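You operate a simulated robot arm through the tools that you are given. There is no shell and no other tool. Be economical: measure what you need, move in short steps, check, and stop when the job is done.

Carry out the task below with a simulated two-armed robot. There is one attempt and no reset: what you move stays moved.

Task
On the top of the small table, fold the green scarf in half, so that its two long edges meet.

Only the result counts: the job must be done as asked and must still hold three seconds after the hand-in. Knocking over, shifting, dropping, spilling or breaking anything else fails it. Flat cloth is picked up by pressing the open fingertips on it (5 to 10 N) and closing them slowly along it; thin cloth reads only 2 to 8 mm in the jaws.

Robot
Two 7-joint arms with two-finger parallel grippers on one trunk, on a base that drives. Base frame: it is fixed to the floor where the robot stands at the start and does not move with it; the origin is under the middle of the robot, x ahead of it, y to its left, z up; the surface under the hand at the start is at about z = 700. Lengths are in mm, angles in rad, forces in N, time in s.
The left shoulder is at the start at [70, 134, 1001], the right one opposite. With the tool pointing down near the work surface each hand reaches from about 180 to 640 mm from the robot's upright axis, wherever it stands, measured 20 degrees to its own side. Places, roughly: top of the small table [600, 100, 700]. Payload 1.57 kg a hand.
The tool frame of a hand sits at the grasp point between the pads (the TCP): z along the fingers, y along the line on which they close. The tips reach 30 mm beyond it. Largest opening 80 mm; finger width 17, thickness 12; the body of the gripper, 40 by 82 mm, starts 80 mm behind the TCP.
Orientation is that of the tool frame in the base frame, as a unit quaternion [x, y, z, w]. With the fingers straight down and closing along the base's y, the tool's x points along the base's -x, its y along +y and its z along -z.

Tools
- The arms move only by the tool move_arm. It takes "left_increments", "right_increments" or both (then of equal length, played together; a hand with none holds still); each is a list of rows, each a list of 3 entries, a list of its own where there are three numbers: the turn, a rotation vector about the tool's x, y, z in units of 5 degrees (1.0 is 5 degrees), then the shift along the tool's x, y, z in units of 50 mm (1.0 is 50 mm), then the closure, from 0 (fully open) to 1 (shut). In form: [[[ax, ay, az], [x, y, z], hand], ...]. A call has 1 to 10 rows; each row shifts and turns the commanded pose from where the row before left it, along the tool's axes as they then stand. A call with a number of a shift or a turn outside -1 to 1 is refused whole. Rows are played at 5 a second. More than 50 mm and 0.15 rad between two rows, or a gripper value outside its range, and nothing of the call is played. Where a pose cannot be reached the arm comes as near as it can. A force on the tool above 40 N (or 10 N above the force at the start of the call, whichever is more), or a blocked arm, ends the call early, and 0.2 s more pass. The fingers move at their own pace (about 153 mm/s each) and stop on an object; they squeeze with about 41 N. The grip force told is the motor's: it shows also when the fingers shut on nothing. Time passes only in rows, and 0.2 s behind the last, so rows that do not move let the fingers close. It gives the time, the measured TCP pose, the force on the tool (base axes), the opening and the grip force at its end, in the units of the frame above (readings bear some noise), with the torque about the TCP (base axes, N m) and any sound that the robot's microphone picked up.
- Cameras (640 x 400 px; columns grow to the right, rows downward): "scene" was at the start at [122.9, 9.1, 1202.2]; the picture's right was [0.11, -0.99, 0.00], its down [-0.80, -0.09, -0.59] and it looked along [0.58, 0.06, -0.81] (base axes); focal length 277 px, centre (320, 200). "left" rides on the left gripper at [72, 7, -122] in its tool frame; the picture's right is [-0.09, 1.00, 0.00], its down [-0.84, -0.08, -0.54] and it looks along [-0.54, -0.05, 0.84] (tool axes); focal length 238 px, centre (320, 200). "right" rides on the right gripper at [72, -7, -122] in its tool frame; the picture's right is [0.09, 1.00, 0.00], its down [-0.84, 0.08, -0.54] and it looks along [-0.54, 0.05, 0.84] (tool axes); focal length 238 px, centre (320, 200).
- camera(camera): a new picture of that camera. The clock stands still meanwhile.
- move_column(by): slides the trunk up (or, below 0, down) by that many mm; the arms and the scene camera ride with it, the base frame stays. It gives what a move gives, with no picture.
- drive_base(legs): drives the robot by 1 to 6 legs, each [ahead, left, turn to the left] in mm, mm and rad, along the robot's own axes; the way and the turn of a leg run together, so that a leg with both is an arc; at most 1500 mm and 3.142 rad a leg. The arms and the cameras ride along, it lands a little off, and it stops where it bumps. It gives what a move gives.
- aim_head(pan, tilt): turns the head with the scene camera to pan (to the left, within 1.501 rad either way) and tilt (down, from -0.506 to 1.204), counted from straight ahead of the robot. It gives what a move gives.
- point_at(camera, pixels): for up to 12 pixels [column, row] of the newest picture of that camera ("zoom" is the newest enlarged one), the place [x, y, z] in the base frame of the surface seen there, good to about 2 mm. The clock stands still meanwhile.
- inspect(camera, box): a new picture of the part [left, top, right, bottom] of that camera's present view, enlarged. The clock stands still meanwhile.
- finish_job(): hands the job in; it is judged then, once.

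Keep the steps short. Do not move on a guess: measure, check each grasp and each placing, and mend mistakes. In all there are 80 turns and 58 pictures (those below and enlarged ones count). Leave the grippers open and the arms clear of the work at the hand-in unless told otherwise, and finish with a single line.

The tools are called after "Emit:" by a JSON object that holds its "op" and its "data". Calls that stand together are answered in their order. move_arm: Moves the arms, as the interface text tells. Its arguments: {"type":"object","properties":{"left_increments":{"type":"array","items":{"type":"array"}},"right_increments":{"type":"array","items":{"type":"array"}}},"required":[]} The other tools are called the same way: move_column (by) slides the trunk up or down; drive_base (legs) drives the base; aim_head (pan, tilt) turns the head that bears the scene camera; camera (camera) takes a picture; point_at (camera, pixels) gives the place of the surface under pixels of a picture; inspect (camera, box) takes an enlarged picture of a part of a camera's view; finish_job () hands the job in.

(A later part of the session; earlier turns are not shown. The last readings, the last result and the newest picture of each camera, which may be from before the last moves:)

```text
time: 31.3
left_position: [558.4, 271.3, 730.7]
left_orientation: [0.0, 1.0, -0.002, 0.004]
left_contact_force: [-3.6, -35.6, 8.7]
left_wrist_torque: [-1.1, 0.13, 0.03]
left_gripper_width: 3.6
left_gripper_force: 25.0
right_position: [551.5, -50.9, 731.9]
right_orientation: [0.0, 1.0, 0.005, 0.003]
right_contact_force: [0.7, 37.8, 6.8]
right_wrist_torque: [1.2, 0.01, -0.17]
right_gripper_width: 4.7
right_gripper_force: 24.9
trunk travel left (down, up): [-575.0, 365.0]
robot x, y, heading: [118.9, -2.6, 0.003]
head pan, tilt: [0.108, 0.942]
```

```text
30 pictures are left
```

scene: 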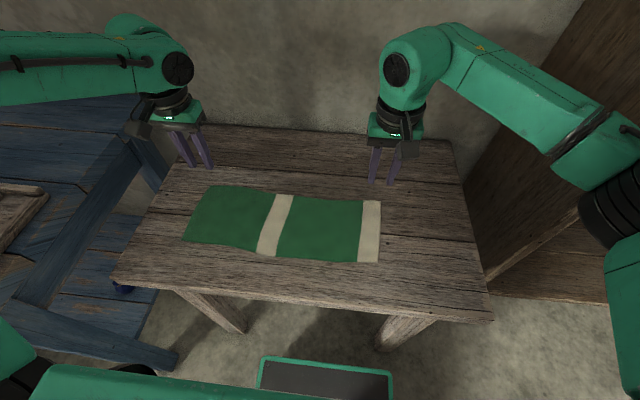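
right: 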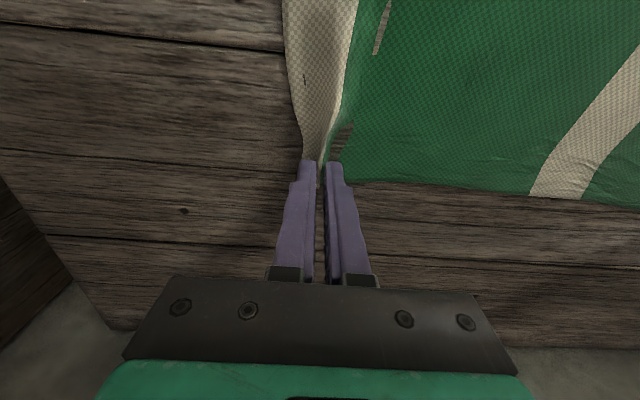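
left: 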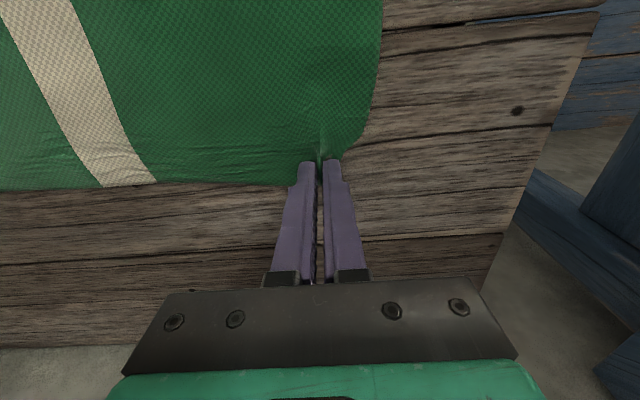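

Both jaws now hold cloth (3.6 and 4.7 mm), but the cloth is taut between hands (about 36 N). I move the hands inward 16 mm each while lifting along an arc about the midline x≈493.

Emit:
{"op": "move_arm", "data": {"left_increments": [[[0, 0, 0], [0, -0.16, -0.1], 1], [[0, 0, 0], [0, -0.16, -0.3], 1], [[0, 0, 0], [0.12, 0, -0.3], 1], [[0, 0, 0], [0.2, 0, -0.2], 1], [[0, 0, 0], [0, 0, 0], 1]], "right_increments": [[[0, 0, 0], [0, 0.16, -0.1], 1], [[0, 0, 0], [0, 0.16, -0.3], 1], [[0, 0, 0], [0.12, 0, -0.3], 1], [[0, 0, 0], [0.2, 0, -0.2], 1], [[0, 0, 0], [0, 0, 0], 1]]}}

Emit:
{"op": "camera", "data": {"camera": "scene"}}

Emit:
{"op": "camera", "data": {"camera": "right"}}

```text
time: 32.5
left_position: [545.5, 257.5, 773.7]
left_orientation: [-0.001, 1.0, 0.001, 0.0]
left_contact_force: [-0.2, 0.1, 0.2]
left_wrist_torque: [0.04, -0.01, 0.02]
left_gripper_width: 2.7
left_gripper_force: 24.2
right_position: [537.6, -37.9, 774.5]
right_orientation: [0.001, 1.0, -0.001, 0.001]
right_contact_force: [0.3, 0.0, -0.5]
right_wrist_torque: [-0.01, -0.01, 0.03]
right_gripper_width: 2.4
right_gripper_force: 24.0
trunk travel left (down, up): [-575.0, 365.0]
robot x, y, heading: [119.2, -1.1, -0.004]
head pan, tilt: [0.108, 0.942]
```

```text
29 pictures are left
```

scene: 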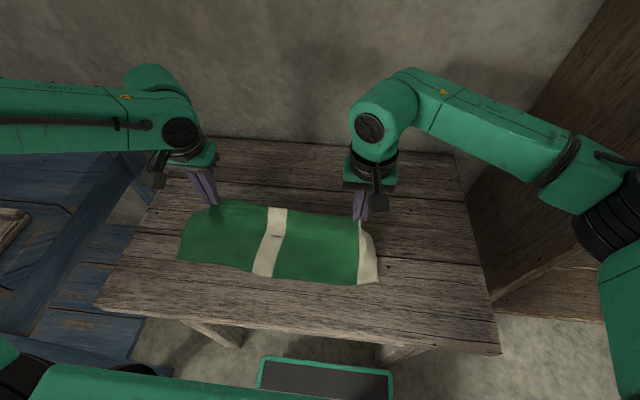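

```text
28 pictures are left
```

right: 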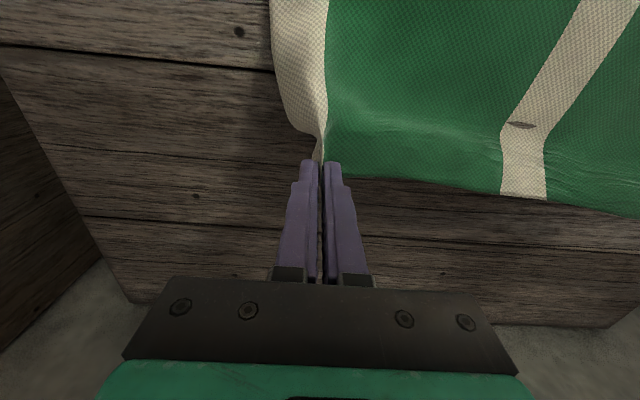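

The far edge is lifted with both grips firm. I continue to just before the top of the arc, then drive back in small pieces (so the arms have room to tilt later), moving the hands forward again after each.

Emit:
{"op": "move_arm", "data": {"left_increments": [[[0, 0, 0], [0.33, 0, -0.15], 1], [[0, 0, 0], [0.33, 0, -0.1], 1], [[0, 0, 0], [0, 0, 0], 1]], "right_increments": [[[0, 0, 0], [0.3, 0, -0.15], 1], [[0, 0, 0], [0.3, 0, -0.1], 1], [[0, 0, 0], [0, 0, 0], 1]]}}

Emit:
{"op": "drive_base", "data": {"legs": [[-35, 0, 0]]}}

Emit:
{"op": "move_arm", "data": {"left_increments": [[[0, 0, 0], [-0.35, 0, 0], 1], [[0, 0, 0], [-0.35, 0, 0], 1], [[0, 0, 0], [0, 0, 0], 1]], "right_increments": [[[0, 0, 0], [-0.35, 0, 0], 1], [[0, 0, 0], [-0.35, 0, 0], 1], [[0, 0, 0], [0, 0, 0], 1]]}}

Emit:
{"op": "camera", "data": {"camera": "scene"}}

```text
time: 33.3
left_position: [511.0, 256.4, 787.3]
left_orientation: [-0.001, 1.0, 0.001, 0.0]
left_contact_force: [-0.3, 0.5, 0.0]
left_wrist_torque: [-0.01, -0.02, -0.01]
left_gripper_width: 2.6
left_gripper_force: 24.2
right_position: [507.8, -37.7, 787.3]
right_orientation: [0.0, 1.0, 0.0, 0.0]
right_contact_force: [-0.2, -0.1, -0.1]
right_wrist_torque: [0.0, -0.01, 0.0]
right_gripper_width: 2.6
right_gripper_force: 24.0
trunk travel left (down, up): [-575.0, 365.0]
robot x, y, heading: [119.2, 0.0, -0.0]
head pan, tilt: [0.108, 0.942]
```

```text
time: 34.2
left_position: [478.2, 256.3, 787.3]
left_orientation: [0.0, 1.0, 0.0, 0.0]
left_contact_force: [-0.6, -0.1, 0.2]
left_wrist_torque: [0.01, -0.02, 0.0]
left_gripper_width: 2.8
left_gripper_force: 23.9
right_position: [473.0, -37.9, 786.7]
right_orientation: [0.0, 1.0, 0.001, 0.0]
right_contact_force: [-0.7, -0.8, 0.2]
right_wrist_torque: [-0.01, 0.01, 0.0]
right_gripper_width: 2.6
right_gripper_force: 24.1
trunk travel left (down, up): [-575.0, 365.0]
robot x, y, heading: [82.1, -2.7, 0.0]
head pan, tilt: [0.108, 0.942]
```

```text
time: 35.0
left_position: [512.7, 256.2, 787.5]
left_orientation: [-0.001, 1.0, 0.0, 0.0]
left_contact_force: [0.5, -0.2, 0.4]
left_wrist_torque: [0.0, 0.04, 0.01]
left_gripper_width: 2.7
left_gripper_force: 24.3
right_position: [509.1, -37.8, 788.4]
right_orientation: [0.0, 1.0, 0.0, 0.001]
right_contact_force: [-0.3, 0.2, 0.3]
right_wrist_torque: [-0.06, -0.01, -0.01]
right_gripper_width: 2.4
right_gripper_force: 24.2
trunk travel left (down, up): [-575.0, 365.0]
robot x, y, heading: [85.3, -2.2, 0.003]
head pan, tilt: [0.108, 0.942]
```

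```text
27 pictures are left
```

scene: 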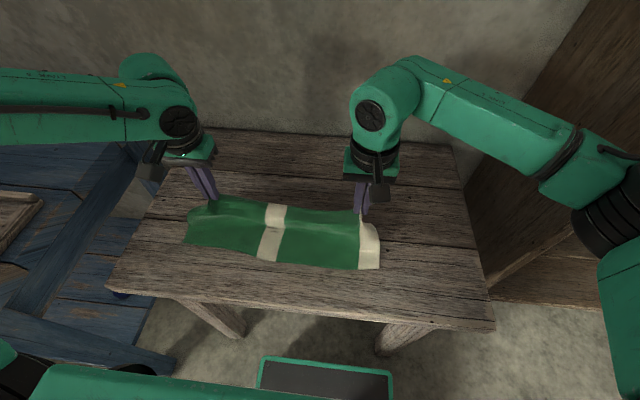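

Works without disturbing the scarf. I repeat twice more.

Emit:
{"op": "drive_base", "data": {"legs": [[-38, 0, 0]]}}

Emit:
{"op": "move_arm", "data": {"left_increments": [[[0, 0, 0], [-0.36, 0, 0], 1], [[0, 0, 0], [-0.36, 0, 0], 1], [[0, 0, 0], [0, 0, 0], 1]], "right_increments": [[[0, 0, 0], [-0.36, 0, 0], 1], [[0, 0, 0], [-0.36, 0, 0], 1], [[0, 0, 0], [0, 0, 0], 1]]}}

Emit:
{"op": "drive_base", "data": {"legs": [[-38, 0, 0]]}}

Emit:
{"op": "point_at", "data": {"camera": "scene", "pixels": [[184, 245], [187, 215], [230, 250], [266, 261], [320, 267], [378, 269], [378, 240]]}}

```text
time: 35.9
left_position: [474.7, 257.0, 786.9]
left_orientation: [0.001, 1.0, -0.001, 0.0]
left_contact_force: [0.4, -0.2, -0.2]
left_wrist_torque: [0.0, -0.03, 0.03]
left_gripper_width: 2.5
left_gripper_force: 23.9
right_position: [470.9, -36.7, 787.5]
right_orientation: [0.0, 1.0, 0.0, 0.0]
right_contact_force: [0.2, -0.2, 0.6]
right_wrist_torque: [0.02, 0.03, 0.0]
right_gripper_width: 2.8
right_gripper_force: 23.7
trunk travel left (down, up): [-575.0, 365.0]
robot x, y, heading: [50.6, -1.8, 0.001]
head pan, tilt: [0.108, 0.942]
```

```text
time: 36.7
left_position: [511.1, 256.6, 786.8]
left_orientation: [0.001, 1.0, 0.0, 0.0]
left_contact_force: [0.7, -0.4, 0.0]
left_wrist_torque: [0.0, -0.02, 0.01]
left_gripper_width: 2.5
left_gripper_force: 24.0
right_position: [507.4, -36.6, 788.6]
right_orientation: [0.0, 1.0, 0.0, 0.0]
right_contact_force: [-0.1, -0.3, -0.9]
right_wrist_torque: [0.0, 0.01, 0.01]
right_gripper_width: 2.8
right_gripper_force: 24.1
trunk travel left (down, up): [-575.0, 365.0]
robot x, y, heading: [44.9, -0.2, 0.002]
head pan, tilt: [0.108, 0.942]
```

```text
time: 37.5
left_position: [472.9, 256.8, 787.0]
left_orientation: [0.0, 1.0, 0.0, -0.001]
left_contact_force: [0.6, -0.4, 0.1]
left_wrist_torque: [0.01, -0.01, 0.05]
left_gripper_width: 2.8
left_gripper_force: 24.0
right_position: [467.6, -37.4, 788.0]
right_orientation: [0.001, 1.0, 0.0, 0.0]
right_contact_force: [0.5, -0.2, -0.2]
right_wrist_torque: [0.0, -0.02, -0.01]
right_gripper_width: 2.7
right_gripper_force: 24.3
trunk travel left (down, up): [-575.0, 365.0]
robot x, y, heading: [14.8, -1.7, -0.001]
head pan, tilt: [0.108, 0.942]
```

```text
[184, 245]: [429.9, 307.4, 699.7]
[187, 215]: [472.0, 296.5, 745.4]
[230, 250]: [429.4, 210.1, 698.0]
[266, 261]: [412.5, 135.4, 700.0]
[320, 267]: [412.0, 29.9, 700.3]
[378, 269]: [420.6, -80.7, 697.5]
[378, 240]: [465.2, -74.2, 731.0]
```

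Robot axis is now at x≈15, hands past the top (x≈470). I tilt both hands 50° forward (fingers pointing away and down), keeping the tips in place.

Emit:
{"op": "move_arm", "data": {"left_increments": [[[0, -1, 0], [0.052, 0, 0], 1], [[0, -1, 0], [0.052, 0, 0], 1], [[0, -1, 0], [0.052, 0, 0], 1], [[0, -1, 0], [0.052, 0, 0], 1], [[0, -1, 0], [0.052, 0, 0], 1], [[0, -1, 0], [0.052, 0, 0], 1], [[0, -1, 0], [0.052, 0, 0], 1], [[0, -1, 0], [0.052, 0, 0], 1], [[0, -1, 0], [0.052, 0, 0], 1], [[0, -1, 0], [0.052, 0, 0], 1]], "right_increments": [[[0, -1, 0], [0.052, 0, 0], 1], [[0, -1, 0], [0.052, 0, 0], 1], [[0, -1, 0], [0.052, 0, 0], 1], [[0, -1, 0], [0.052, 0, 0], 1], [[0, -1, 0], [0.052, 0, 0], 1], [[0, -1, 0], [0.052, 0, 0], 1], [[0, -1, 0], [0.052, 0, 0], 1], [[0, -1, 0], [0.052, 0, 0], 1], [[0, -1, 0], [0.052, 0, 0], 1], [[0, -1, 0], [0.052, 0, 0], 1]]}}

Emit:
{"op": "camera", "data": {"camera": "scene"}}

```text
time: 39.7
left_position: [448.8, 256.9, 778.4]
left_orientation: [0.001, 0.906, 0.002, 0.423]
left_contact_force: [0.2, 0.2, 0.5]
left_wrist_torque: [0.03, 0.03, 0.04]
left_gripper_width: 2.8
left_gripper_force: 24.4
right_position: [445.0, -37.4, 779.4]
right_orientation: [0.001, 0.906, -0.001, 0.424]
right_contact_force: [-0.1, 0.2, -0.8]
right_wrist_torque: [0.01, 0.0, -0.01]
right_gripper_width: 2.3
right_gripper_force: 24.2
trunk travel left (down, up): [-575.0, 365.0]
robot x, y, heading: [8.1, 0.4, -0.0]
head pan, tilt: [0.108, 0.942]
```

```text
26 pictures are left
```

scene: 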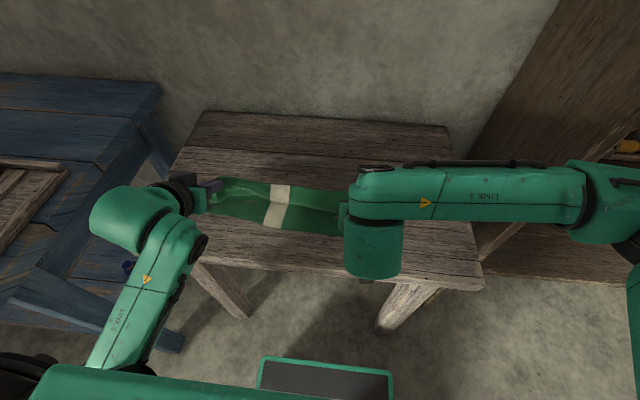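

Cloth is held and curves over. I tilt 20° more to 70° while moving the tips back and down along the arc.

Emit:
{"op": "move_arm", "data": {"left_increments": [[[0, -1, 0], [0.19, 0, -0.042], 1], [[0, -1, 0], [0.186, 0, -0.058], 1], [[0, -1, 0], [0.18, 0, -0.074], 1], [[0, -1, 0], [0.174, 0, -0.09], 1], [[0, 0, 0], [0, 0, 0], 1]], "right_increments": [[[0, -1, 0], [0.19, 0, -0.042], 1], [[0, -1, 0], [0.186, 0, -0.058], 1], [[0, -1, 0], [0.18, 0, -0.074], 1], [[0, -1, 0], [0.174, 0, -0.09], 1], [[0, 0, 0], [0, 0, 0], 1]]}}

Emit:
{"op": "inspect", "data": {"camera": "scene", "box": [150, 130, 420, 299]}}

```text
time: 40.9
left_position: [427.6, 258.4, 753.3]
left_orientation: [-0.001, 0.819, 0.001, 0.574]
left_contact_force: [-0.1, -0.8, 0.8]
left_wrist_torque: [0.02, -0.02, 0.0]
left_gripper_width: 2.5
left_gripper_force: 24.1
left hand out of reach, approached as far as the arm can: row 1, 2
right_position: [415.2, -38.2, 754.4]
right_orientation: [0.002, 0.819, -0.001, 0.574]
right_contact_force: [-0.1, -0.8, -0.3]
right_wrist_torque: [-0.01, 0.0, 0.01]
right_gripper_width: 2.7
right_gripper_force: 24.4
trunk travel left (down, up): [-575.0, 365.0]
robot x, y, heading: [9.9, 1.9, -0.0]
head pan, tilt: [0.108, 0.942]
```

```text
2.37 times, centred on (285, 214) of scene
```

zoom: 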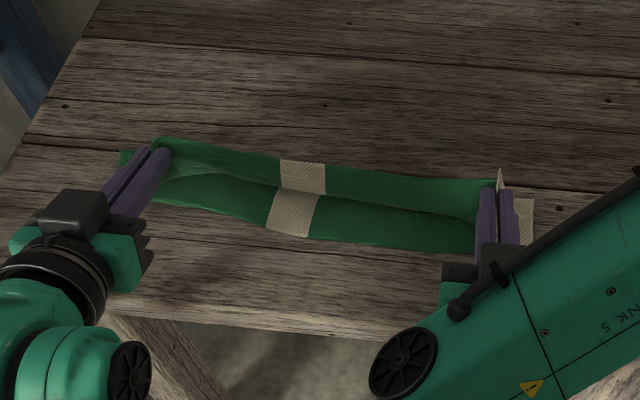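

Good: the edge has come over and the middle hangs in a neat line. I lower further toward the near edge.

Emit:
{"op": "move_arm", "data": {"left_increments": [[[0, 0, 0], [0.275, 0, -0.087], 1], [[0, 0, 0], [0.275, 0, -0.087], 1], [[0, 0, 0], [0, 0, 0], 1]], "right_increments": [[[0, 0, 0], [0.28, 0, -0.05], 1], [[0, 0, 0], [0.28, 0, -0.05], 1], [[0, 0, 0], [0, 0, 0], 1]]}}

Emit:
{"op": "inspect", "data": {"camera": "scene", "box": [150, 130, 420, 299]}}

```text
time: 41.7
left_position: [408.8, 258.4, 731.2]
left_orientation: [-0.001, 0.818, 0.001, 0.575]
left_contact_force: [-0.2, -0.5, 0.9]
left_wrist_torque: [0.06, -0.04, -0.02]
left_gripper_width: 2.7
left_gripper_force: 24.2
right_position: [400.2, -36.3, 731.4]
right_orientation: [0.001, 0.818, 0.0, 0.575]
right_contact_force: [1.1, 0.1, 4.6]
right_wrist_torque: [0.02, -0.11, 0.01]
right_gripper_width: 2.5
right_gripper_force: 24.3
trunk travel left (down, up): [-575.0, 365.0]
robot x, y, heading: [9.7, 2.2, -0.004]
head pan, tilt: [0.108, 0.942]
```

```text
2.37 times, centred on (285, 214) of scene
```

zoom: 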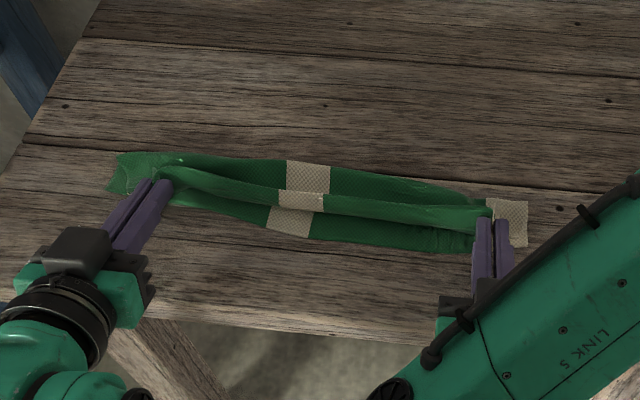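

Nearly down. I measure heights across the middle to see how the cloth lies.

Emit:
{"op": "point_at", "data": {"camera": "zoom", "pixels": [[309, 165], [306, 180], [303, 190], [301, 200], [300, 208], [297, 213], [292, 225], [288, 232], [400, 190], [400, 204], [398, 215], [395, 240]]}}

Emit:
{"op": "inspect", "data": {"camera": "scene", "box": [190, 180, 290, 243]}}

Emit:
{"op": "inspect", "data": {"camera": "scene", "box": [290, 190, 390, 253]}}

```text
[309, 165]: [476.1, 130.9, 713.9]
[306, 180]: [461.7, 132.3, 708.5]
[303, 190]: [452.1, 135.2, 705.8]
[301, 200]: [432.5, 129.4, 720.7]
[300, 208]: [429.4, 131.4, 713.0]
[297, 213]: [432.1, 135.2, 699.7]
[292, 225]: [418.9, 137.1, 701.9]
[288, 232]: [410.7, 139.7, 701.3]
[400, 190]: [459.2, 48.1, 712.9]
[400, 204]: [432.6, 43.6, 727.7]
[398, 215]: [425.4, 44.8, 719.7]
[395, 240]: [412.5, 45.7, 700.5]
```

```text
6.35 times, centred on (240, 212) of scene
```

zoom: 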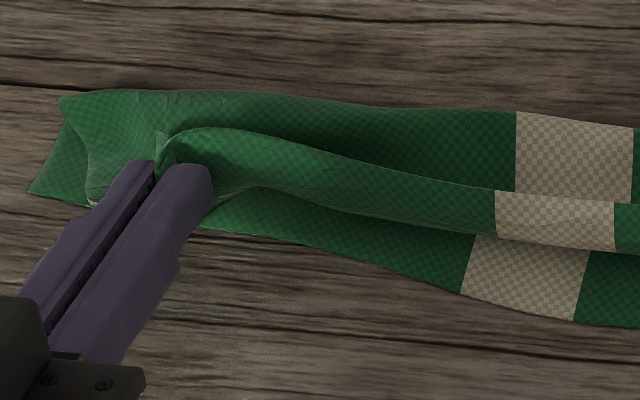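

```text
6.35 times, centred on (340, 222) of scene
```

zoom: 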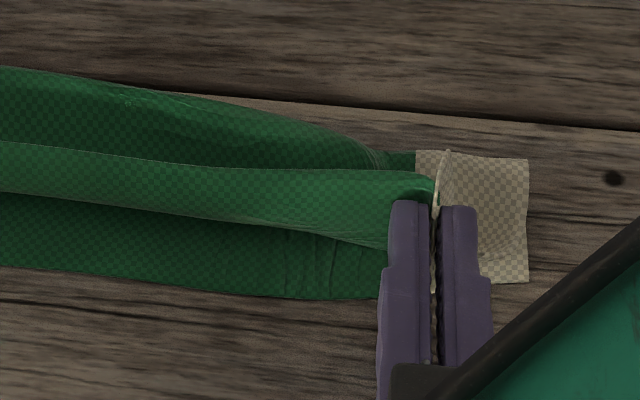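

As expected the edge strip (~20 mm) stands up because the fingers hold it. I tilt a further 20°, about the tips, so the strip leans back toward the near edge before release.

Emit:
{"op": "move_arm", "data": {"left_increments": [[[0, -1, 0], [0.052, 0, 0], 1], [[0, -1, 0], [0.052, 0, 0], 1], [[0, -1, 0], [0.052, 0, 0], 1], [[0, -1, 0], [0.052, 0, 0], 1], [[0, 0, 0], [0, 0, 0], 1]], "right_increments": [[[0, -1, 0], [0.052, 0, 0], 1], [[0, -1, 0], [0.052, 0, 0], 1], [[0, -1, 0], [0.052, 0, 0], 1], [[0, -1, 0], [0.052, 0, 0], 1], [[0, 0, 0], [0, 0, 0], 1]]}}

Emit:
{"op": "inspect", "data": {"camera": "scene", "box": [150, 130, 420, 299]}}

```text
time: 42.9
left_position: [406.3, 257.2, 720.4]
left_orientation: [0.0, 0.706, 0.0, 0.708]
left_contact_force: [0.9, 0.2, 0.3]
left_wrist_torque: [0.04, -0.02, -0.02]
left_gripper_width: 2.8
left_gripper_force: 24.1
right_position: [414.5, -22.5, 732.2]
right_orientation: [0.0, 0.709, 0.0, 0.705]
right_contact_force: [-0.4, 0.8, 1.2]
right_wrist_torque: [0.02, 0.01, -0.03]
right_gripper_width: 2.7
right_gripper_force: 23.9
right hand out of reach, approached as far as the arm can: row 4
trunk travel left (down, up): [-575.0, 365.0]
robot x, y, heading: [8.5, 3.4, -0.007]
head pan, tilt: [0.108, 0.942]
```

```text
2.37 times, centred on (285, 214) of scene
```

zoom: 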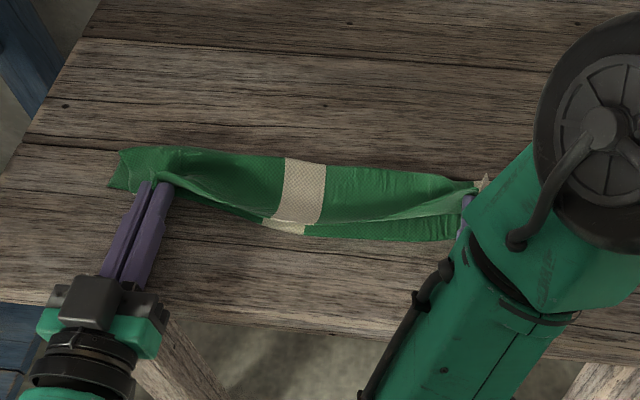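

The middle edge now lies back almost on the near edge. The right arm hit its limit and drifted; I bring it back 10° and to x≈398, y≈−36.

Emit:
{"op": "move_arm", "data": {"left_increments": [[[0, 0, 0], [0, 0, 0], 1], [[0, 0, 0], [0, 0, 0], 1], [[0, 0, 0], [0, 0, 0], 1]], "right_increments": [[[0, 1, 0], [0.08, -0.14, -0.15], 1], [[0, 1, 0], [0.08, -0.14, -0.15], 1], [[0, 0, 0], [0, 0, 0], 1]]}}

Emit:
{"op": "inspect", "data": {"camera": "scene", "box": [150, 130, 420, 299]}}

```text
time: 43.7
left_position: [406.6, 259.4, 720.5]
left_orientation: [0.0, 0.707, 0.0, 0.707]
left_contact_force: [-0.3, -0.9, 0.5]
left_wrist_torque: [0.01, -0.02, -0.03]
left_gripper_width: 2.5
left_gripper_force: 24.4
right_position: [398.4, -38.0, 726.2]
right_orientation: [-0.001, 0.766, 0.001, 0.643]
right_contact_force: [1.4, 0.7, 5.8]
right_wrist_torque: [0.02, -0.11, -0.02]
right_gripper_width: 2.9
right_gripper_force: 24.1
trunk travel left (down, up): [-575.0, 365.0]
robot x, y, heading: [9.4, 0.1, -0.001]
head pan, tilt: [0.108, 0.942]
```

```text
2.37 times, centred on (285, 214) of scene
```

zoom: 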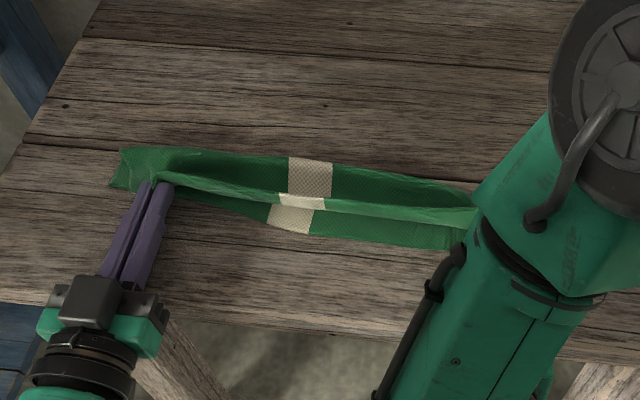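

Left and right tips sit about 10 mm inside the near edge, low over it. I relax the cloth by moving the left hand 8 mm inward, then open both slowly.

Emit:
{"op": "move_arm", "data": {"left_increments": [[[0, 0, 0], [0.04, -0.16, 0], 1], [[0, 0, 0], [0.04, 0, 0], 1], [[0, 0, 0], [0, 0, 0], 0.9], [[0, 0, 0], [0, 0, 0], 0.8], [[0, 0, 0], [0, 0, 0], 0.7], [[0, 0, 0], [0, 0, 0], 0.6], [[0, 0, 0], [0, 0, 0], 0.6]], "right_increments": [[[0, 0, 0], [0, 0.08, 0], 1], [[0, 0, 0], [0, 0, 0], 1], [[0, 0, 0], [0, 0, 0], 0.9], [[0, 0, 0], [0, 0, 0], 0.8], [[0, 0, 0], [0, 0, 0], 0.7], [[0, 0, 0], [0, 0, 0], 0.6], [[0, 0, 0], [0, 0, 0], 0.6]]}}

Emit:
{"op": "inspect", "data": {"camera": "scene", "box": [150, 130, 420, 299]}}

```text
time: 45.3
left_position: [406.8, 251.2, 716.4]
left_orientation: [0.0, 0.707, 0.0, 0.707]
left_contact_force: [-0.9, -0.3, 0.3]
left_wrist_torque: [0.04, 0.01, 0.01]
left_gripper_width: 32.1
left_gripper_force: 0.0
right_position: [398.0, -33.5, 724.6]
right_orientation: [0.0, 0.766, 0.0, 0.643]
right_contact_force: [0.2, 0.1, -0.8]
right_wrist_torque: [-0.03, 0.01, 0.04]
right_gripper_width: 31.8
right_gripper_force: 0.2
trunk travel left (down, up): [-575.0, 365.0]
robot x, y, heading: [8.0, 2.0, -0.002]
head pan, tilt: [0.108, 0.942]
```

```text
2.37 times, centred on (285, 214) of scene
```

zoom: 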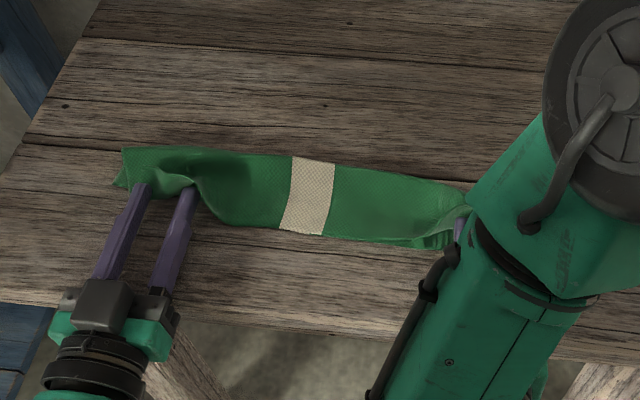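

The middle flopped onto the near edge nicely. I draw both hands straight back out of the cloth.

Emit:
{"op": "move_arm", "data": {"left_increments": [[[0, 0, 0], [0, 0, -0.3], 0.6], [[0, 0, 0], [0, 0, -0.4], 0.6], [[0, 0, 0], [0, 0, -0.5], 0.6], [[0, 0, 0], [0, 0, -0.4], 0.6]], "right_increments": [[[0, 0, 0], [0, 0, -0.3], 0.6], [[0, 0, 0], [0, 0, -0.4], 0.6], [[0, 0, 0], [0, 0, -0.5], 0.6], [[0, 0, 0], [0, 0, -0.4], 0.6]]}}

Emit:
{"op": "inspect", "data": {"camera": "scene", "box": [150, 130, 420, 299]}}

```text
time: 46.3
left_position: [325.4, 250.1, 718.0]
left_orientation: [0.0, 0.707, 0.0, 0.707]
left_contact_force: [0.0, -0.3, -0.4]
left_wrist_torque: [-0.02, 0.01, 0.03]
left_gripper_width: 31.9
left_gripper_force: 0.0
right_position: [360.9, -35.5, 745.1]
right_orientation: [0.001, 0.767, -0.001, 0.641]
right_contact_force: [0.1, -0.5, 0.0]
right_wrist_torque: [-0.03, -0.02, 0.0]
right_gripper_width: 31.8
right_gripper_force: 0.0
right hand out of reach, approached as far as the arm can: row 3, 4
trunk travel left (down, up): [-575.0, 365.0]
robot x, y, heading: [11.3, -0.8, -0.005]
head pan, tilt: [0.108, 0.942]
```

```text
2.37 times, centred on (285, 214) of scene
```

zoom: 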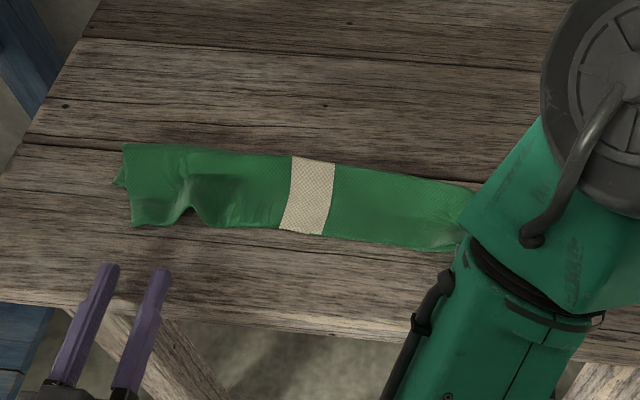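

Very good. I raise both hands and turn them back to vertical to see the whole scarf.

Emit:
{"op": "move_arm", "data": {"left_increments": [[[0, 0, 0], [-0.8, 0, 0], 0.6], [[0, 0, 0], [-0.8, 0, 0], 0.6], [[0, 1, 0], [-0.5, 0, 0], 0.6], [[0, 1, 0], [-0.5, 0, 0], 0.6], [[0, 1, 0], [0, 0, 0], 0.6], [[0, 1, 0], [0, 0, 0], 0.6], [[0, 1, 0], [0, 0, 0], 0.6], [[0, 1, 0], [0, 0, 0], 0.6], [[0, 1, 0], [0, 0, 0], 0.6], [[0, 1, 0], [0, 0, 0], 0.6]], "right_increments": [[[0, 0, 0], [-0.8, 0, 0], 0.6], [[0, 0, 0], [-0.8, 0, 0], 0.6], [[0, 1, 0], [-0.5, 0, 0], 0.6], [[0, 1, 0], [-0.5, 0, 0], 0.6], [[0, 1, 0], [0, 0, 0], 0.6], [[0, 1, 0], [0, 0, 0], 0.6], [[0, 1, 0], [0, 0, 0], 0.6], [[0, 1, 0], [0, 0, 0], 0.6], [[0, 1, 0], [0, 0, 0], 0.6], [[0, 1, 0], [0, 0, 0], 0.6]]}}

Emit:
{"op": "camera", "data": {"camera": "scene"}}

```text
time: 48.5
left_position: [358.6, 293.7, 757.2]
left_orientation: [0.001, 0.907, 0.001, 0.422]
left_contact_force: [0.7, 0.4, -0.7]
left_wrist_torque: [0.02, -0.01, 0.04]
left_gripper_width: 32.1
left_gripper_force: 0.0
left hand out of reach, approached as far as the arm can: row 3, 4, 5, 6, 7, 8, 9, 10
right_position: [386.3, -35.2, 871.8]
right_orientation: [-0.001, 0.94, 0.001, 0.342]
right_contact_force: [-1.0, -0.5, -0.5]
right_wrist_torque: [-0.02, 0.0, -0.01]
right_gripper_width: 32.1
right_gripper_force: 0.1
trunk travel left (down, up): [-575.0, 365.0]
robot x, y, heading: [7.0, -1.2, -0.004]
head pan, tilt: [0.108, 0.942]
```

```text
17 pictures are left
```

scene: 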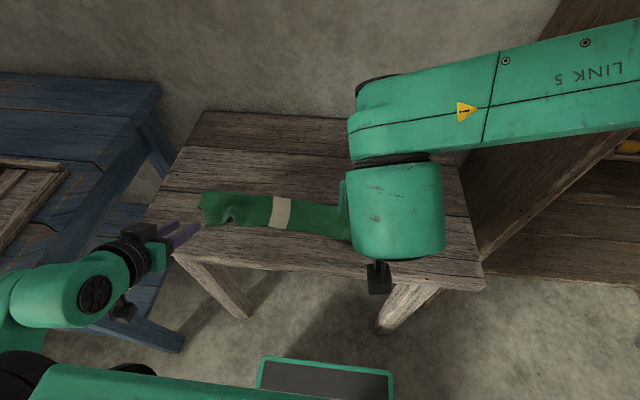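

The scarf looks folded. The left arm was near its limit; I lift it straight up, and move the right hand outward to uncover the right end.

Emit:
{"op": "move_arm", "data": {"left_increments": [[[0, 0, 0], [-0.5, 0, -0.42], 0.6], [[0, 0, 0], [-0.5, 0, -0.42], 0.6], [[0, 1, 0], [0, 0, -0.3], 0.6], [[0, 1, 0], [0, 0, -0.3], 0.6], [[0, 1, 0], [0, 0, 0], 0.6], [[0, 1, 0], [0, 0, 0], 0.6], [[0, 1, 0], [0, 0, 0], 0.6], [[0, 1, 0], [0, 0, 0], 0.6]], "right_increments": [[[0, 1, 0], [0, -0.6, 0], 0.6], [[0, 1, 0], [0, -0.6, 0], 0.6], [[0, 1, 0], [0, -0.6, 0], 0.6], [[0, 1, 0], [0, -0.6, 0], 0.6], [[0, 1, 0], [0, -0.6, 0], 0.6], [[0, 1, 0], [0, -0.6, 0], 0.6], [[0, 1, 0], [0, -0.6, 0], 0.6], [[0, 1, 0], [0, 0, 0], 0.6]]}}

Emit:
{"op": "camera", "data": {"camera": "scene"}}

Emit:
{"op": "inspect", "data": {"camera": "scene", "box": [180, 150, 400, 288]}}

```text
time: 50.3
left_position: [351.8, 344.0, 791.8]
left_orientation: [0.001, 0.985, -0.001, 0.174]
left_contact_force: [-0.5, 0.5, 0.5]
left_wrist_torque: [-0.02, 0.0, -0.07]
left_gripper_width: 32.0
left_gripper_force: 0.1
left hand out of reach, approached as far as the arm can: row 1, 2, 3, 6, 7, 8
right_position: [387.0, -243.1, 873.0]
right_orientation: [0.0, 1.0, -0.001, -0.002]
right_contact_force: [0.6, -0.6, -0.7]
right_wrist_torque: [-0.02, -0.03, 0.03]
right_gripper_width: 31.8
right_gripper_force: 0.0
trunk travel left (down, up): [-575.0, 365.0]
robot x, y, heading: [10.4, -2.1, -0.003]
head pan, tilt: [0.108, 0.942]
```

```text
16 pictures are left
```

scene: 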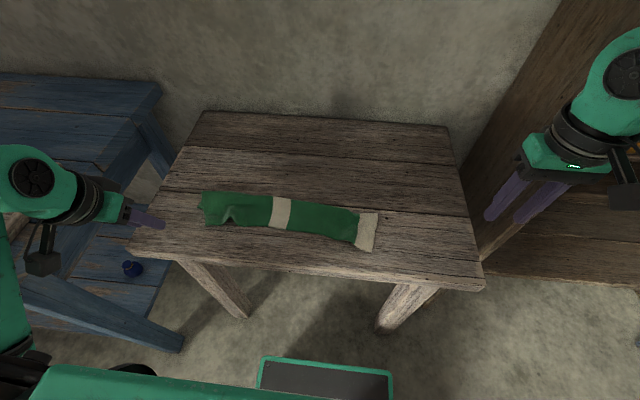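

```text
2.90 times, centred on (290, 219) of scene
```

zoom: 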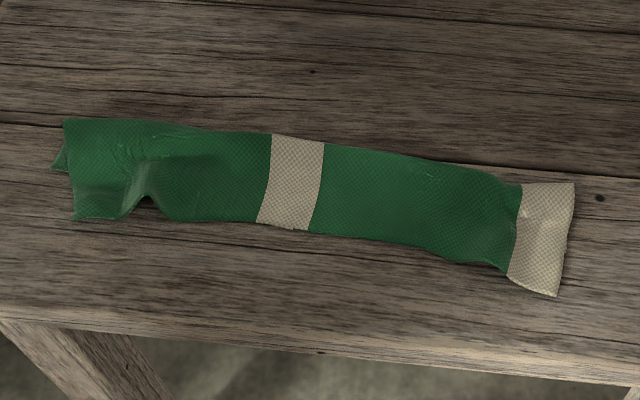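

The scarf is folded; the right white end seems skewed a bit. I measure edges and zoom in on both ends.

Emit:
{"op": "point_at", "data": {"camera": "zoom", "pixels": [[66, 122], [55, 168], [77, 216], [148, 197], [180, 218], [280, 228], [380, 243], [440, 255], [505, 270], [554, 293], [572, 186], [480, 172]]}}

Emit:
{"op": "inspect", "data": {"camera": "scene", "box": [320, 195, 400, 245]}}

Emit:
{"op": "inspect", "data": {"camera": "scene", "box": [185, 180, 265, 230]}}

```text
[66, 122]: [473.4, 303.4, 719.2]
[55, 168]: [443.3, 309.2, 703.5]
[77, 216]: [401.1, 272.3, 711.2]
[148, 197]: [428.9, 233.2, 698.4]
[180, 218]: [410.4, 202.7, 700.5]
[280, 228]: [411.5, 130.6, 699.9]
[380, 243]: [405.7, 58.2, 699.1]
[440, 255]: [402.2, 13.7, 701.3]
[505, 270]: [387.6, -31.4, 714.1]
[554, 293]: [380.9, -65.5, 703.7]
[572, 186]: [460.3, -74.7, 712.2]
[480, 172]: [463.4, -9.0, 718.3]
```

```text
8.00 times, centred on (360, 220) of scene
```

zoom: 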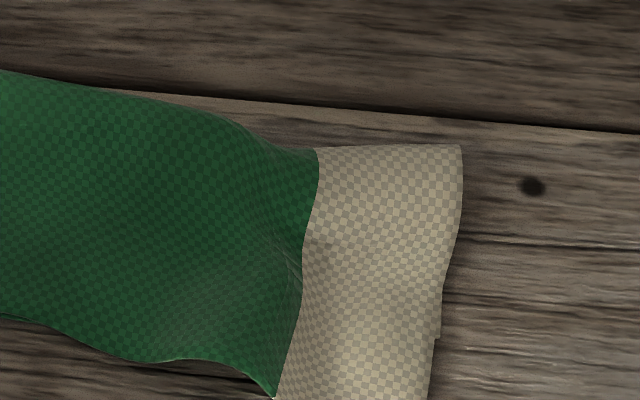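

```text
8.00 times, centred on (225, 205) of scene
```

zoom: 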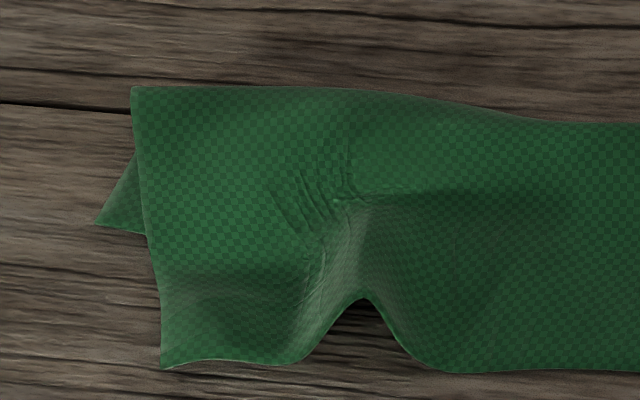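

Middle edges meet (411 vs 412), but the top layer overshoots at the right end (corner x≈381 versus ≈420 below) and the left end (401 versus ≈425), with a bump at the left. I'll correct these. First I bring both hands vertical above the table, right one over y≈−42.

Emit:
{"op": "move_arm", "data": {"left_increments": [[[0, 1, 0], [-0.4, 0, -0.5], 0.5], [[0, 1, 0], [-0.4, 0, -0.5], 0.5], [[0, 1, 0], [-0.2, 0, -0.3], 0.5], [[0, 1, 0], [0, 0, 0], 0.5], [[0, 0, 0], [0, 0, 0], 0.5], [[0, 0, 0], [0, 0, 0], 0.5], [[0, 0, 0], [0, 0, 0], 0.5]], "right_increments": [[[0, 0, 0], [-0.05, 0.95, 0], 0.5], [[0, 0, 0], [-0.05, 0.95, 0], 0.5], [[0, 0, 0], [-0.05, 0.95, 0], 0.5], [[0, 0, 0], [0, 0.95, 0], 0.5], [[0, 0, 0], [0, 0.2, 0.9], 0.5], [[0, 0, 0], [0, 0, 0.9], 0.5], [[0, 0, 0], [0, 0, 0.8], 0.5]]}}

Emit:
{"op": "camera", "data": {"camera": "right"}}

```text
time: 51.9
left_position: [384.9, 427.4, 804.6]
left_orientation: [0.0, 1.0, 0.0, 0.001]
left_contact_force: [0.5, 0.8, -0.9]
left_wrist_torque: [-0.01, 0.0, 0.0]
left_gripper_width: 40.1
left_gripper_force: 0.1
left hand out of reach, approached as far as the arm can: row 1, 2, 3, 4
right_position: [393.3, -44.9, 742.6]
right_orientation: [0.001, 1.0, 0.0, 0.0]
right_contact_force: [-0.8, 0.0, -0.4]
right_wrist_torque: [0.0, -0.03, 0.01]
right_gripper_width: 39.8
right_gripper_force: 0.0
trunk travel left (down, up): [-575.0, 365.0]
robot x, y, heading: [7.5, 0.9, -0.001]
head pan, tilt: [0.108, 0.942]
```

```text
12 pictures are left
```

right: 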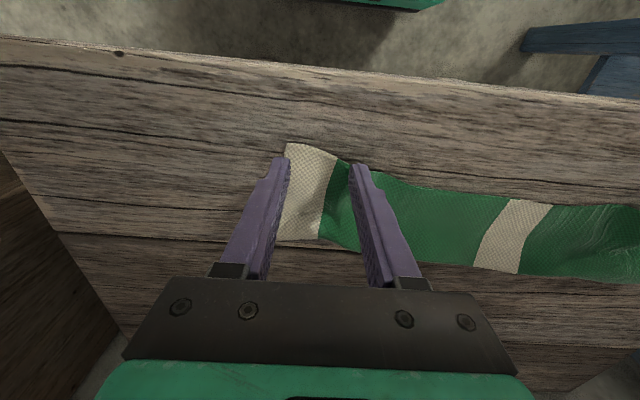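

The tips sit at the overhanging right end; the outer tip is just at the corner, so I move 8 mm inward and lower until it presses lightly.

Emit:
{"op": "move_arm", "data": {"right_increments": [[[0, 0, 0], [0, 0.16, 0.1], 0.5], [[0, 0, 0], [0, 0, 0.07], 0.5], [[0, 0, 0], [0, 0, 0.03], 0.5], [[0, 0, 0], [0, 0, 0], 0.5]]}}

```text
time: 52.9
left_position: [385.5, 427.8, 804.5]
left_orientation: [0.002, 1.0, -0.001, 0.002]
left_contact_force: [-0.3, 0.3, -0.3]
left_wrist_torque: [0.04, -0.01, 0.0]
left_gripper_width: 40.1
left_gripper_force: 0.1
right_position: [393.8, -37.8, 732.2]
right_orientation: [0.001, 1.0, -0.001, 0.0]
right_contact_force: [0.7, -0.1, 1.0]
right_wrist_torque: [0.03, 0.0, -0.01]
right_gripper_width: 39.7
right_gripper_force: 0.1
trunk travel left (down, up): [-575.0, 365.0]
robot x, y, heading: [10.3, 1.4, -0.004]
head pan, tilt: [0.108, 0.942]
```

Barely touching (1 N). I press about 1 mm more and drag the top layer slowly 20 mm away (+x), a little outward.

Emit:
{"op": "move_arm", "data": {"right_increments": [[[0, 0, 0], [0, 0, 0.02], 0.5], [[0, 0, 0], [0, 0, 0.01], 0.5], [[0, 0, 0], [-0.08, -0.02, 0], 0.5], [[0, 0, 0], [-0.08, -0.02, 0], 0.5], [[0, 0, 0], [-0.08, -0.02, 0], 0.5], [[0, 0, 0], [-0.08, -0.02, 0], 0.5], [[0, 0, 0], [-0.08, -0.02, 0], 0.5]]}}

Emit:
{"op": "inspect", "data": {"camera": "right", "box": [160, 80, 480, 280]}}

```text
time: 54.5
left_position: [384.3, 426.9, 805.0]
left_orientation: [0.002, 1.0, -0.001, 0.002]
left_contact_force: [0.2, 0.0, 1.0]
left_wrist_torque: [0.0, -0.03, -0.05]
left_gripper_width: 40.1
left_gripper_force: 0.0
right_position: [411.8, -40.4, 732.7]
right_orientation: [0.0, 1.0, 0.0, 0.002]
right_contact_force: [-2.2, 0.7, 9.1]
right_wrist_torque: [0.15, 0.01, 0.09]
right_gripper_width: 40.6
right_gripper_force: 0.2
trunk travel left (down, up): [-575.0, 365.0]
robot x, y, heading: [10.7, 3.1, -0.0]
head pan, tilt: [0.108, 0.942]
```

```text
2.00 times, centred on (320, 180) of right
```

zoom: 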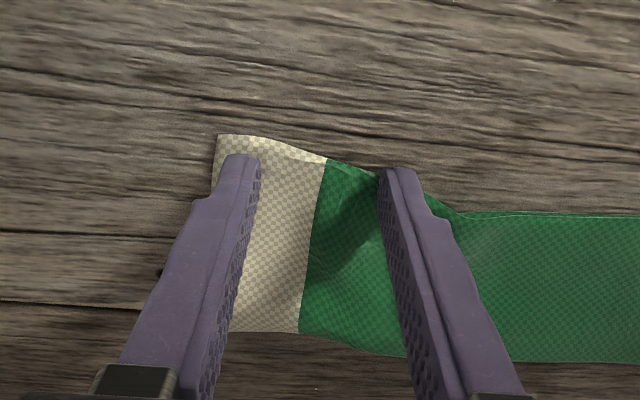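

The white end moved with the tips. I measure corner and edge positions.

Emit:
{"op": "point_at", "data": {"camera": "zoom", "pixels": [[222, 140], [280, 148], [330, 166], [470, 216], [600, 220], [270, 326], [360, 345], [560, 355], [232, 325]]}}

```text
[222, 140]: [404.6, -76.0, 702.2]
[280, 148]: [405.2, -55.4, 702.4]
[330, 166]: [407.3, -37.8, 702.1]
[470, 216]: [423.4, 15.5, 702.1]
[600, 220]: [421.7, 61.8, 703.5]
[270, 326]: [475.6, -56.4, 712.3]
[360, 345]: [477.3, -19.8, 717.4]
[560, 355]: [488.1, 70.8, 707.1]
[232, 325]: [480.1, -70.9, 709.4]
```

Top edge at the right moved to x≈405 and the fold to 478. About 11 mm more to go; I keep dragging.

Emit:
{"op": "move_arm", "data": {"right_increments": [[[0, 0, 0], [-0.06, -0.01, 0], 0.5], [[0, 0, 0], [-0.06, -0.01, 0], 0.5], [[0, 0, 0], [-0.06, -0.01, 0], 0.5], [[0, 0, 0], [-0.05, -0.01, 0], 0.5], [[0, 0, 0], [0, 0, -0.1], 0.5], [[0, 0, 0], [0, 0, -0.6], 0.5], [[0, 0, 0], [0, 0, -0.8], 0.5]]}}

Emit:
{"op": "inspect", "data": {"camera": "right", "box": [160, 80, 480, 280]}}

```text
time: 56.1
left_position: [384.7, 428.5, 804.9]
left_orientation: [0.002, 1.0, -0.001, 0.001]
left_contact_force: [-0.1, -1.1, 0.3]
left_wrist_torque: [-0.01, -0.01, 0.03]
left_gripper_width: 40.1
left_gripper_force: 0.1
right_position: [426.1, -43.6, 806.1]
right_orientation: [0.001, 1.0, 0.001, 0.0]
right_contact_force: [0.8, -0.9, -0.1]
right_wrist_torque: [-0.01, 0.01, 0.01]
right_gripper_width: 40.0
right_gripper_force: 0.0
trunk travel left (down, up): [-575.0, 365.0]
robot x, y, heading: [9.4, -1.5, 0.001]
head pan, tilt: [0.108, 0.942]
```

```text
2.00 times, centred on (320, 180) of right
```

zoom: 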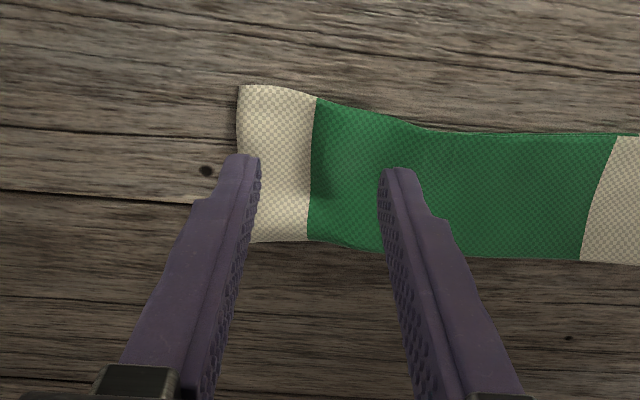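

Emit:
{"op": "point_at", "data": {"camera": "zoom", "pixels": [[242, 89], [280, 90], [320, 103], [400, 122], [500, 135], [590, 138], [265, 238], [340, 240], [450, 251], [560, 256], [620, 140]]}}

Emit:
{"op": "move_arm", "data": {"right_increments": [[[0, 0, 0], [0, -0.95, -0.2], 0.5], [[0, 0, 0], [0, -0.95, -0.2], 0.5], [[0, 0, 0], [0, -0.95, 0], 0.5], [[0, 0, 0], [0, -0.95, 0], 0.5]]}}

Emit:
{"op": "inspect", "data": {"camera": "scene", "box": [185, 175, 395, 306]}}

```text
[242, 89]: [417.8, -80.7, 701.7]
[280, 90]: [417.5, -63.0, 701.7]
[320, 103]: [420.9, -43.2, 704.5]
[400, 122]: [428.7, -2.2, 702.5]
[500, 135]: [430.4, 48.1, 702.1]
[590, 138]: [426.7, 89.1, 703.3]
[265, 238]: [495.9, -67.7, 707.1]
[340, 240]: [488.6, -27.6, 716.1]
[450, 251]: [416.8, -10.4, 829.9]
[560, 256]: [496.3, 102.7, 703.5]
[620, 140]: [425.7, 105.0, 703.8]
```

```text
time: 57.1
left_position: [384.8, 428.0, 805.7]
left_orientation: [0.001, 1.0, 0.0, 0.001]
left_contact_force: [-1.2, -0.1, 0.5]
left_wrist_torque: [0.02, 0.01, 0.0]
left_gripper_width: 40.0
left_gripper_force: 0.0
right_position: [425.2, -235.5, 826.9]
right_orientation: [-0.001, 1.0, 0.001, -0.001]
right_contact_force: [0.4, -0.4, -1.2]
right_wrist_torque: [0.04, 0.0, 0.0]
right_gripper_width: 40.0
right_gripper_force: 0.0
trunk travel left (down, up): [-575.0, 365.0]
robot x, y, heading: [10.1, 0.0, -0.003]
head pan, tilt: [0.108, 0.942]
```

```text
3.05 times, centred on (290, 240) of scene
```

zoom: 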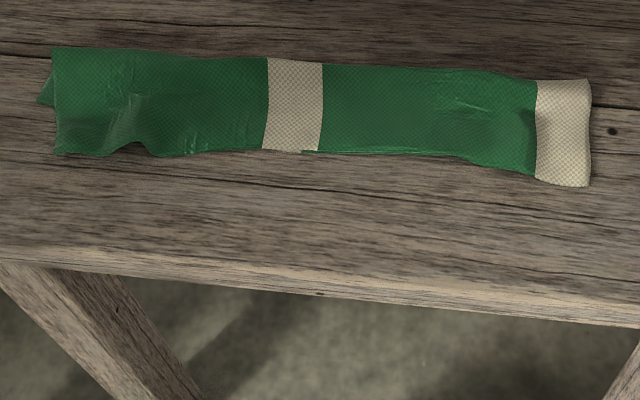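

Right end is fixed (corner x≈418, fold ≈495). Next the left end: I bring the closed left fingertips over the corner flap at about (411, 258).

Emit:
{"op": "point_at", "data": {"camera": "zoom", "pixels": [[58, 151], [100, 151], [130, 144], [170, 155], [230, 152], [40, 101], [54, 50], [380, 153], [440, 156], [555, 183], [130, 110]]}}

Emit:
{"op": "move_arm", "data": {"left_increments": [[[0, 0, 0], [-0.13, -0.85, 0], 1], [[0, 0, 0], [-0.13, -0.85, 0], 1], [[0, 0, 0], [-0.13, -0.85, 0], 1], [[0, 0, 0], [-0.13, -0.85, 0], 1], [[0, 0, 0], [0, 0, 0.6], 1], [[0, 0, 0], [0, 0, 0.5], 1], [[0, 0, 0], [0, 0, 0], 1]]}}

```text
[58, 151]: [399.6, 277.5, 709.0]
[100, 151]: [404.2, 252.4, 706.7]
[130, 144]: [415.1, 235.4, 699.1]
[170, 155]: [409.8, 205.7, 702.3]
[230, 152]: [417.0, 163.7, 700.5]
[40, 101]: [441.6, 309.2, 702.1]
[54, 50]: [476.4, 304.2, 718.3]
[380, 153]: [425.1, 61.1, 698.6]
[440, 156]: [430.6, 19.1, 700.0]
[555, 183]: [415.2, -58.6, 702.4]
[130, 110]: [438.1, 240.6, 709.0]
```

```text
time: 58.3
left_position: [444.2, 361.9, 729.5]
left_orientation: [0.001, 1.0, -0.003, 0.004]
left_contact_force: [-14.3, -7.7, 19.4]
left_wrist_torque: [-0.21, 0.6, 0.15]
left_gripper_width: 0.1
left_gripper_force: 20.9
left hand out of reach, approached as far as the arm can: row 1, 2, 3, 4
right_position: [423.7, -232.8, 827.0]
right_orientation: [0.0, 1.0, 0.001, 0.001]
right_contact_force: [0.6, 0.8, 0.4]
right_wrist_torque: [-0.03, 0.04, 0.03]
right_gripper_width: 40.0
right_gripper_force: 0.0
trunk travel left (down, up): [-575.0, 365.0]
robot x, y, heading: [10.7, -0.6, -0.002]
head pan, tilt: [0.108, 0.942]
stopped in row 5 (left hand): the force on the tool passed its limit at 62 N (the readings are from after the stop); the commanded pose is now the measured one
```

The left arm went astray (it is in a cramped posture) and touched the bare table at (444, 362), clear of the scarf. I raise it straight up.

Emit:
{"op": "move_arm", "data": {"left_increments": [[[0, 0, 0], [0, 0, -0.3], 1], [[0, 0, 0], [0, 0, -0.6], 1], [[0, 0, 0], [0, 0, -0.8], 1], [[0, 0, 0], [0, 0, -0.8], 1], [[0, 0, 0], [0, 0, -0.6], 1]]}}

Emit:
{"op": "camera", "data": {"camera": "scene"}}

```text
time: 59.5
left_position: [472.1, 412.2, 857.4]
left_orientation: [-0.001, 1.0, -0.001, 0.006]
left_contact_force: [-0.3, 0.3, 0.6]
left_wrist_torque: [0.04, 0.0, 0.0]
left_gripper_width: 0.1
left_gripper_force: 21.1
left hand out of reach, approached as far as the arm can: row 2, 3, 4, 5
right_position: [425.7, -233.4, 826.9]
right_orientation: [0.0, 1.0, 0.0, 0.0]
right_contact_force: [0.1, -0.2, -0.2]
right_wrist_torque: [0.02, 0.01, 0.03]
right_gripper_width: 40.0
right_gripper_force: 0.1
trunk travel left (down, up): [-575.0, 365.0]
robot x, y, heading: [9.7, 1.8, -0.001]
head pan, tilt: [0.108, 0.942]
```

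```text
8 pictures are left
```

scene: 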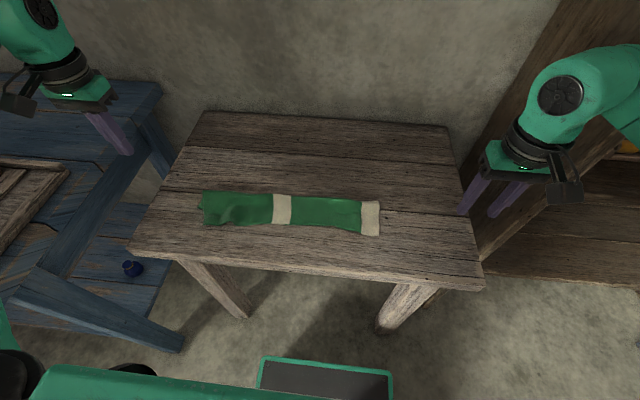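

Table and scarf are unmoved. The right arm behaves better, so I'll use its closed fingertips for the left corner: moving it across at height.

Emit:
{"op": "move_arm", "data": {"right_increments": [[[0, 0, 0], [0.03, 0.98, 0], 1], [[0, 0, 0], [0.03, 0.98, 0], 1], [[0, 0, 0], [0.03, 0.98, 0], 1], [[0, 0, 0], [0.03, 0.98, 0], 1], [[0, 0, 0], [0.03, 0.98, 0], 1], [[0, 0, 0], [0.03, 0.98, 0], 1], [[0, 0, 0], [0.03, 0.98, 0], 1], [[0, 0, 0], [0.03, 0.98, 0], 1], [[0, 0, 0], [0.03, 0.98, 0], 1], [[0, 0, 0], [0.03, 0.98, 0], 1]]}}

```text
time: 61.7
left_position: [472.6, 412.5, 857.1]
left_orientation: [0.001, 1.0, 0.0, 0.005]
left_contact_force: [-1.1, 0.8, -0.1]
left_wrist_torque: [0.01, -0.03, 0.02]
left_gripper_width: 0.1
left_gripper_force: 21.7
right_position: [415.8, 187.1, 826.0]
right_orientation: [0.0, 1.0, 0.001, 0.0]
right_contact_force: [-0.5, -0.5, 0.6]
right_wrist_torque: [-0.04, 0.01, 0.03]
right_gripper_width: 0.0
right_gripper_force: 21.7
right hand out of reach, approached as far as the arm can: row 9, 10
trunk travel left (down, up): [-575.0, 365.0]
robot x, y, heading: [10.0, 2.3, 0.004]
head pan, tilt: [0.108, 0.942]
```

The right hand stops at y≈187. I slide the base 75 mm to the left (open floor there) to bring it over the left corner.

Emit:
{"op": "drive_base", "data": {"legs": [[0, 75, 0]]}}

Emit:
{"op": "camera", "data": {"camera": "right"}}

```text
time: 62.7
left_position: [472.2, 487.0, 856.8]
left_orientation: [0.001, 1.0, -0.002, 0.006]
left_contact_force: [-0.5, -0.4, -0.8]
left_wrist_torque: [-0.01, 0.05, -0.03]
left_gripper_width: 0.1
left_gripper_force: 21.3
right_position: [416.2, 262.5, 826.2]
right_orientation: [0.0, 1.0, 0.0, 0.0]
right_contact_force: [-0.5, 0.0, -0.3]
right_wrist_torque: [-0.03, -0.02, -0.01]
right_gripper_width: 0.2
right_gripper_force: 20.5
trunk travel left (down, up): [-575.0, 365.0]
robot x, y, heading: [8.7, 74.7, 0.003]
head pan, tilt: [0.108, 0.942]
```

```text
7 pictures are left
```

right: 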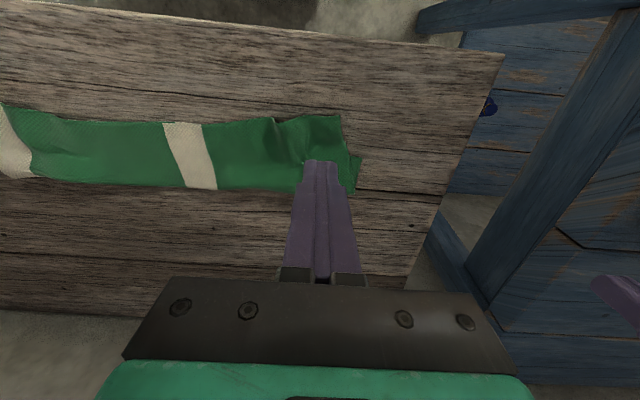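

I can see the left end: flap corner at (340,118), bump at (275,120), lower layer's end peeking at (358,160). Measuring.

Emit:
{"op": "point_at", "data": {"camera": "right", "pixels": [[338, 119], [310, 118], [290, 123], [275, 120], [265, 120], [240, 123], [358, 158], [352, 180], [345, 150], [352, 190], [305, 140], [200, 125]]}}

```text
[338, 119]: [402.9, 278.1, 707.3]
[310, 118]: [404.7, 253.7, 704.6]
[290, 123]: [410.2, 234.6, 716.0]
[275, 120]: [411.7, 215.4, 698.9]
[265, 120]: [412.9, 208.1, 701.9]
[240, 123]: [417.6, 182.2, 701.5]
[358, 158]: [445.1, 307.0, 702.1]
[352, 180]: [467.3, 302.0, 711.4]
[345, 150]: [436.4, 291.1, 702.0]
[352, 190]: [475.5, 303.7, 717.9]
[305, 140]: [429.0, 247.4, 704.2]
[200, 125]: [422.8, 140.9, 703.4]
```

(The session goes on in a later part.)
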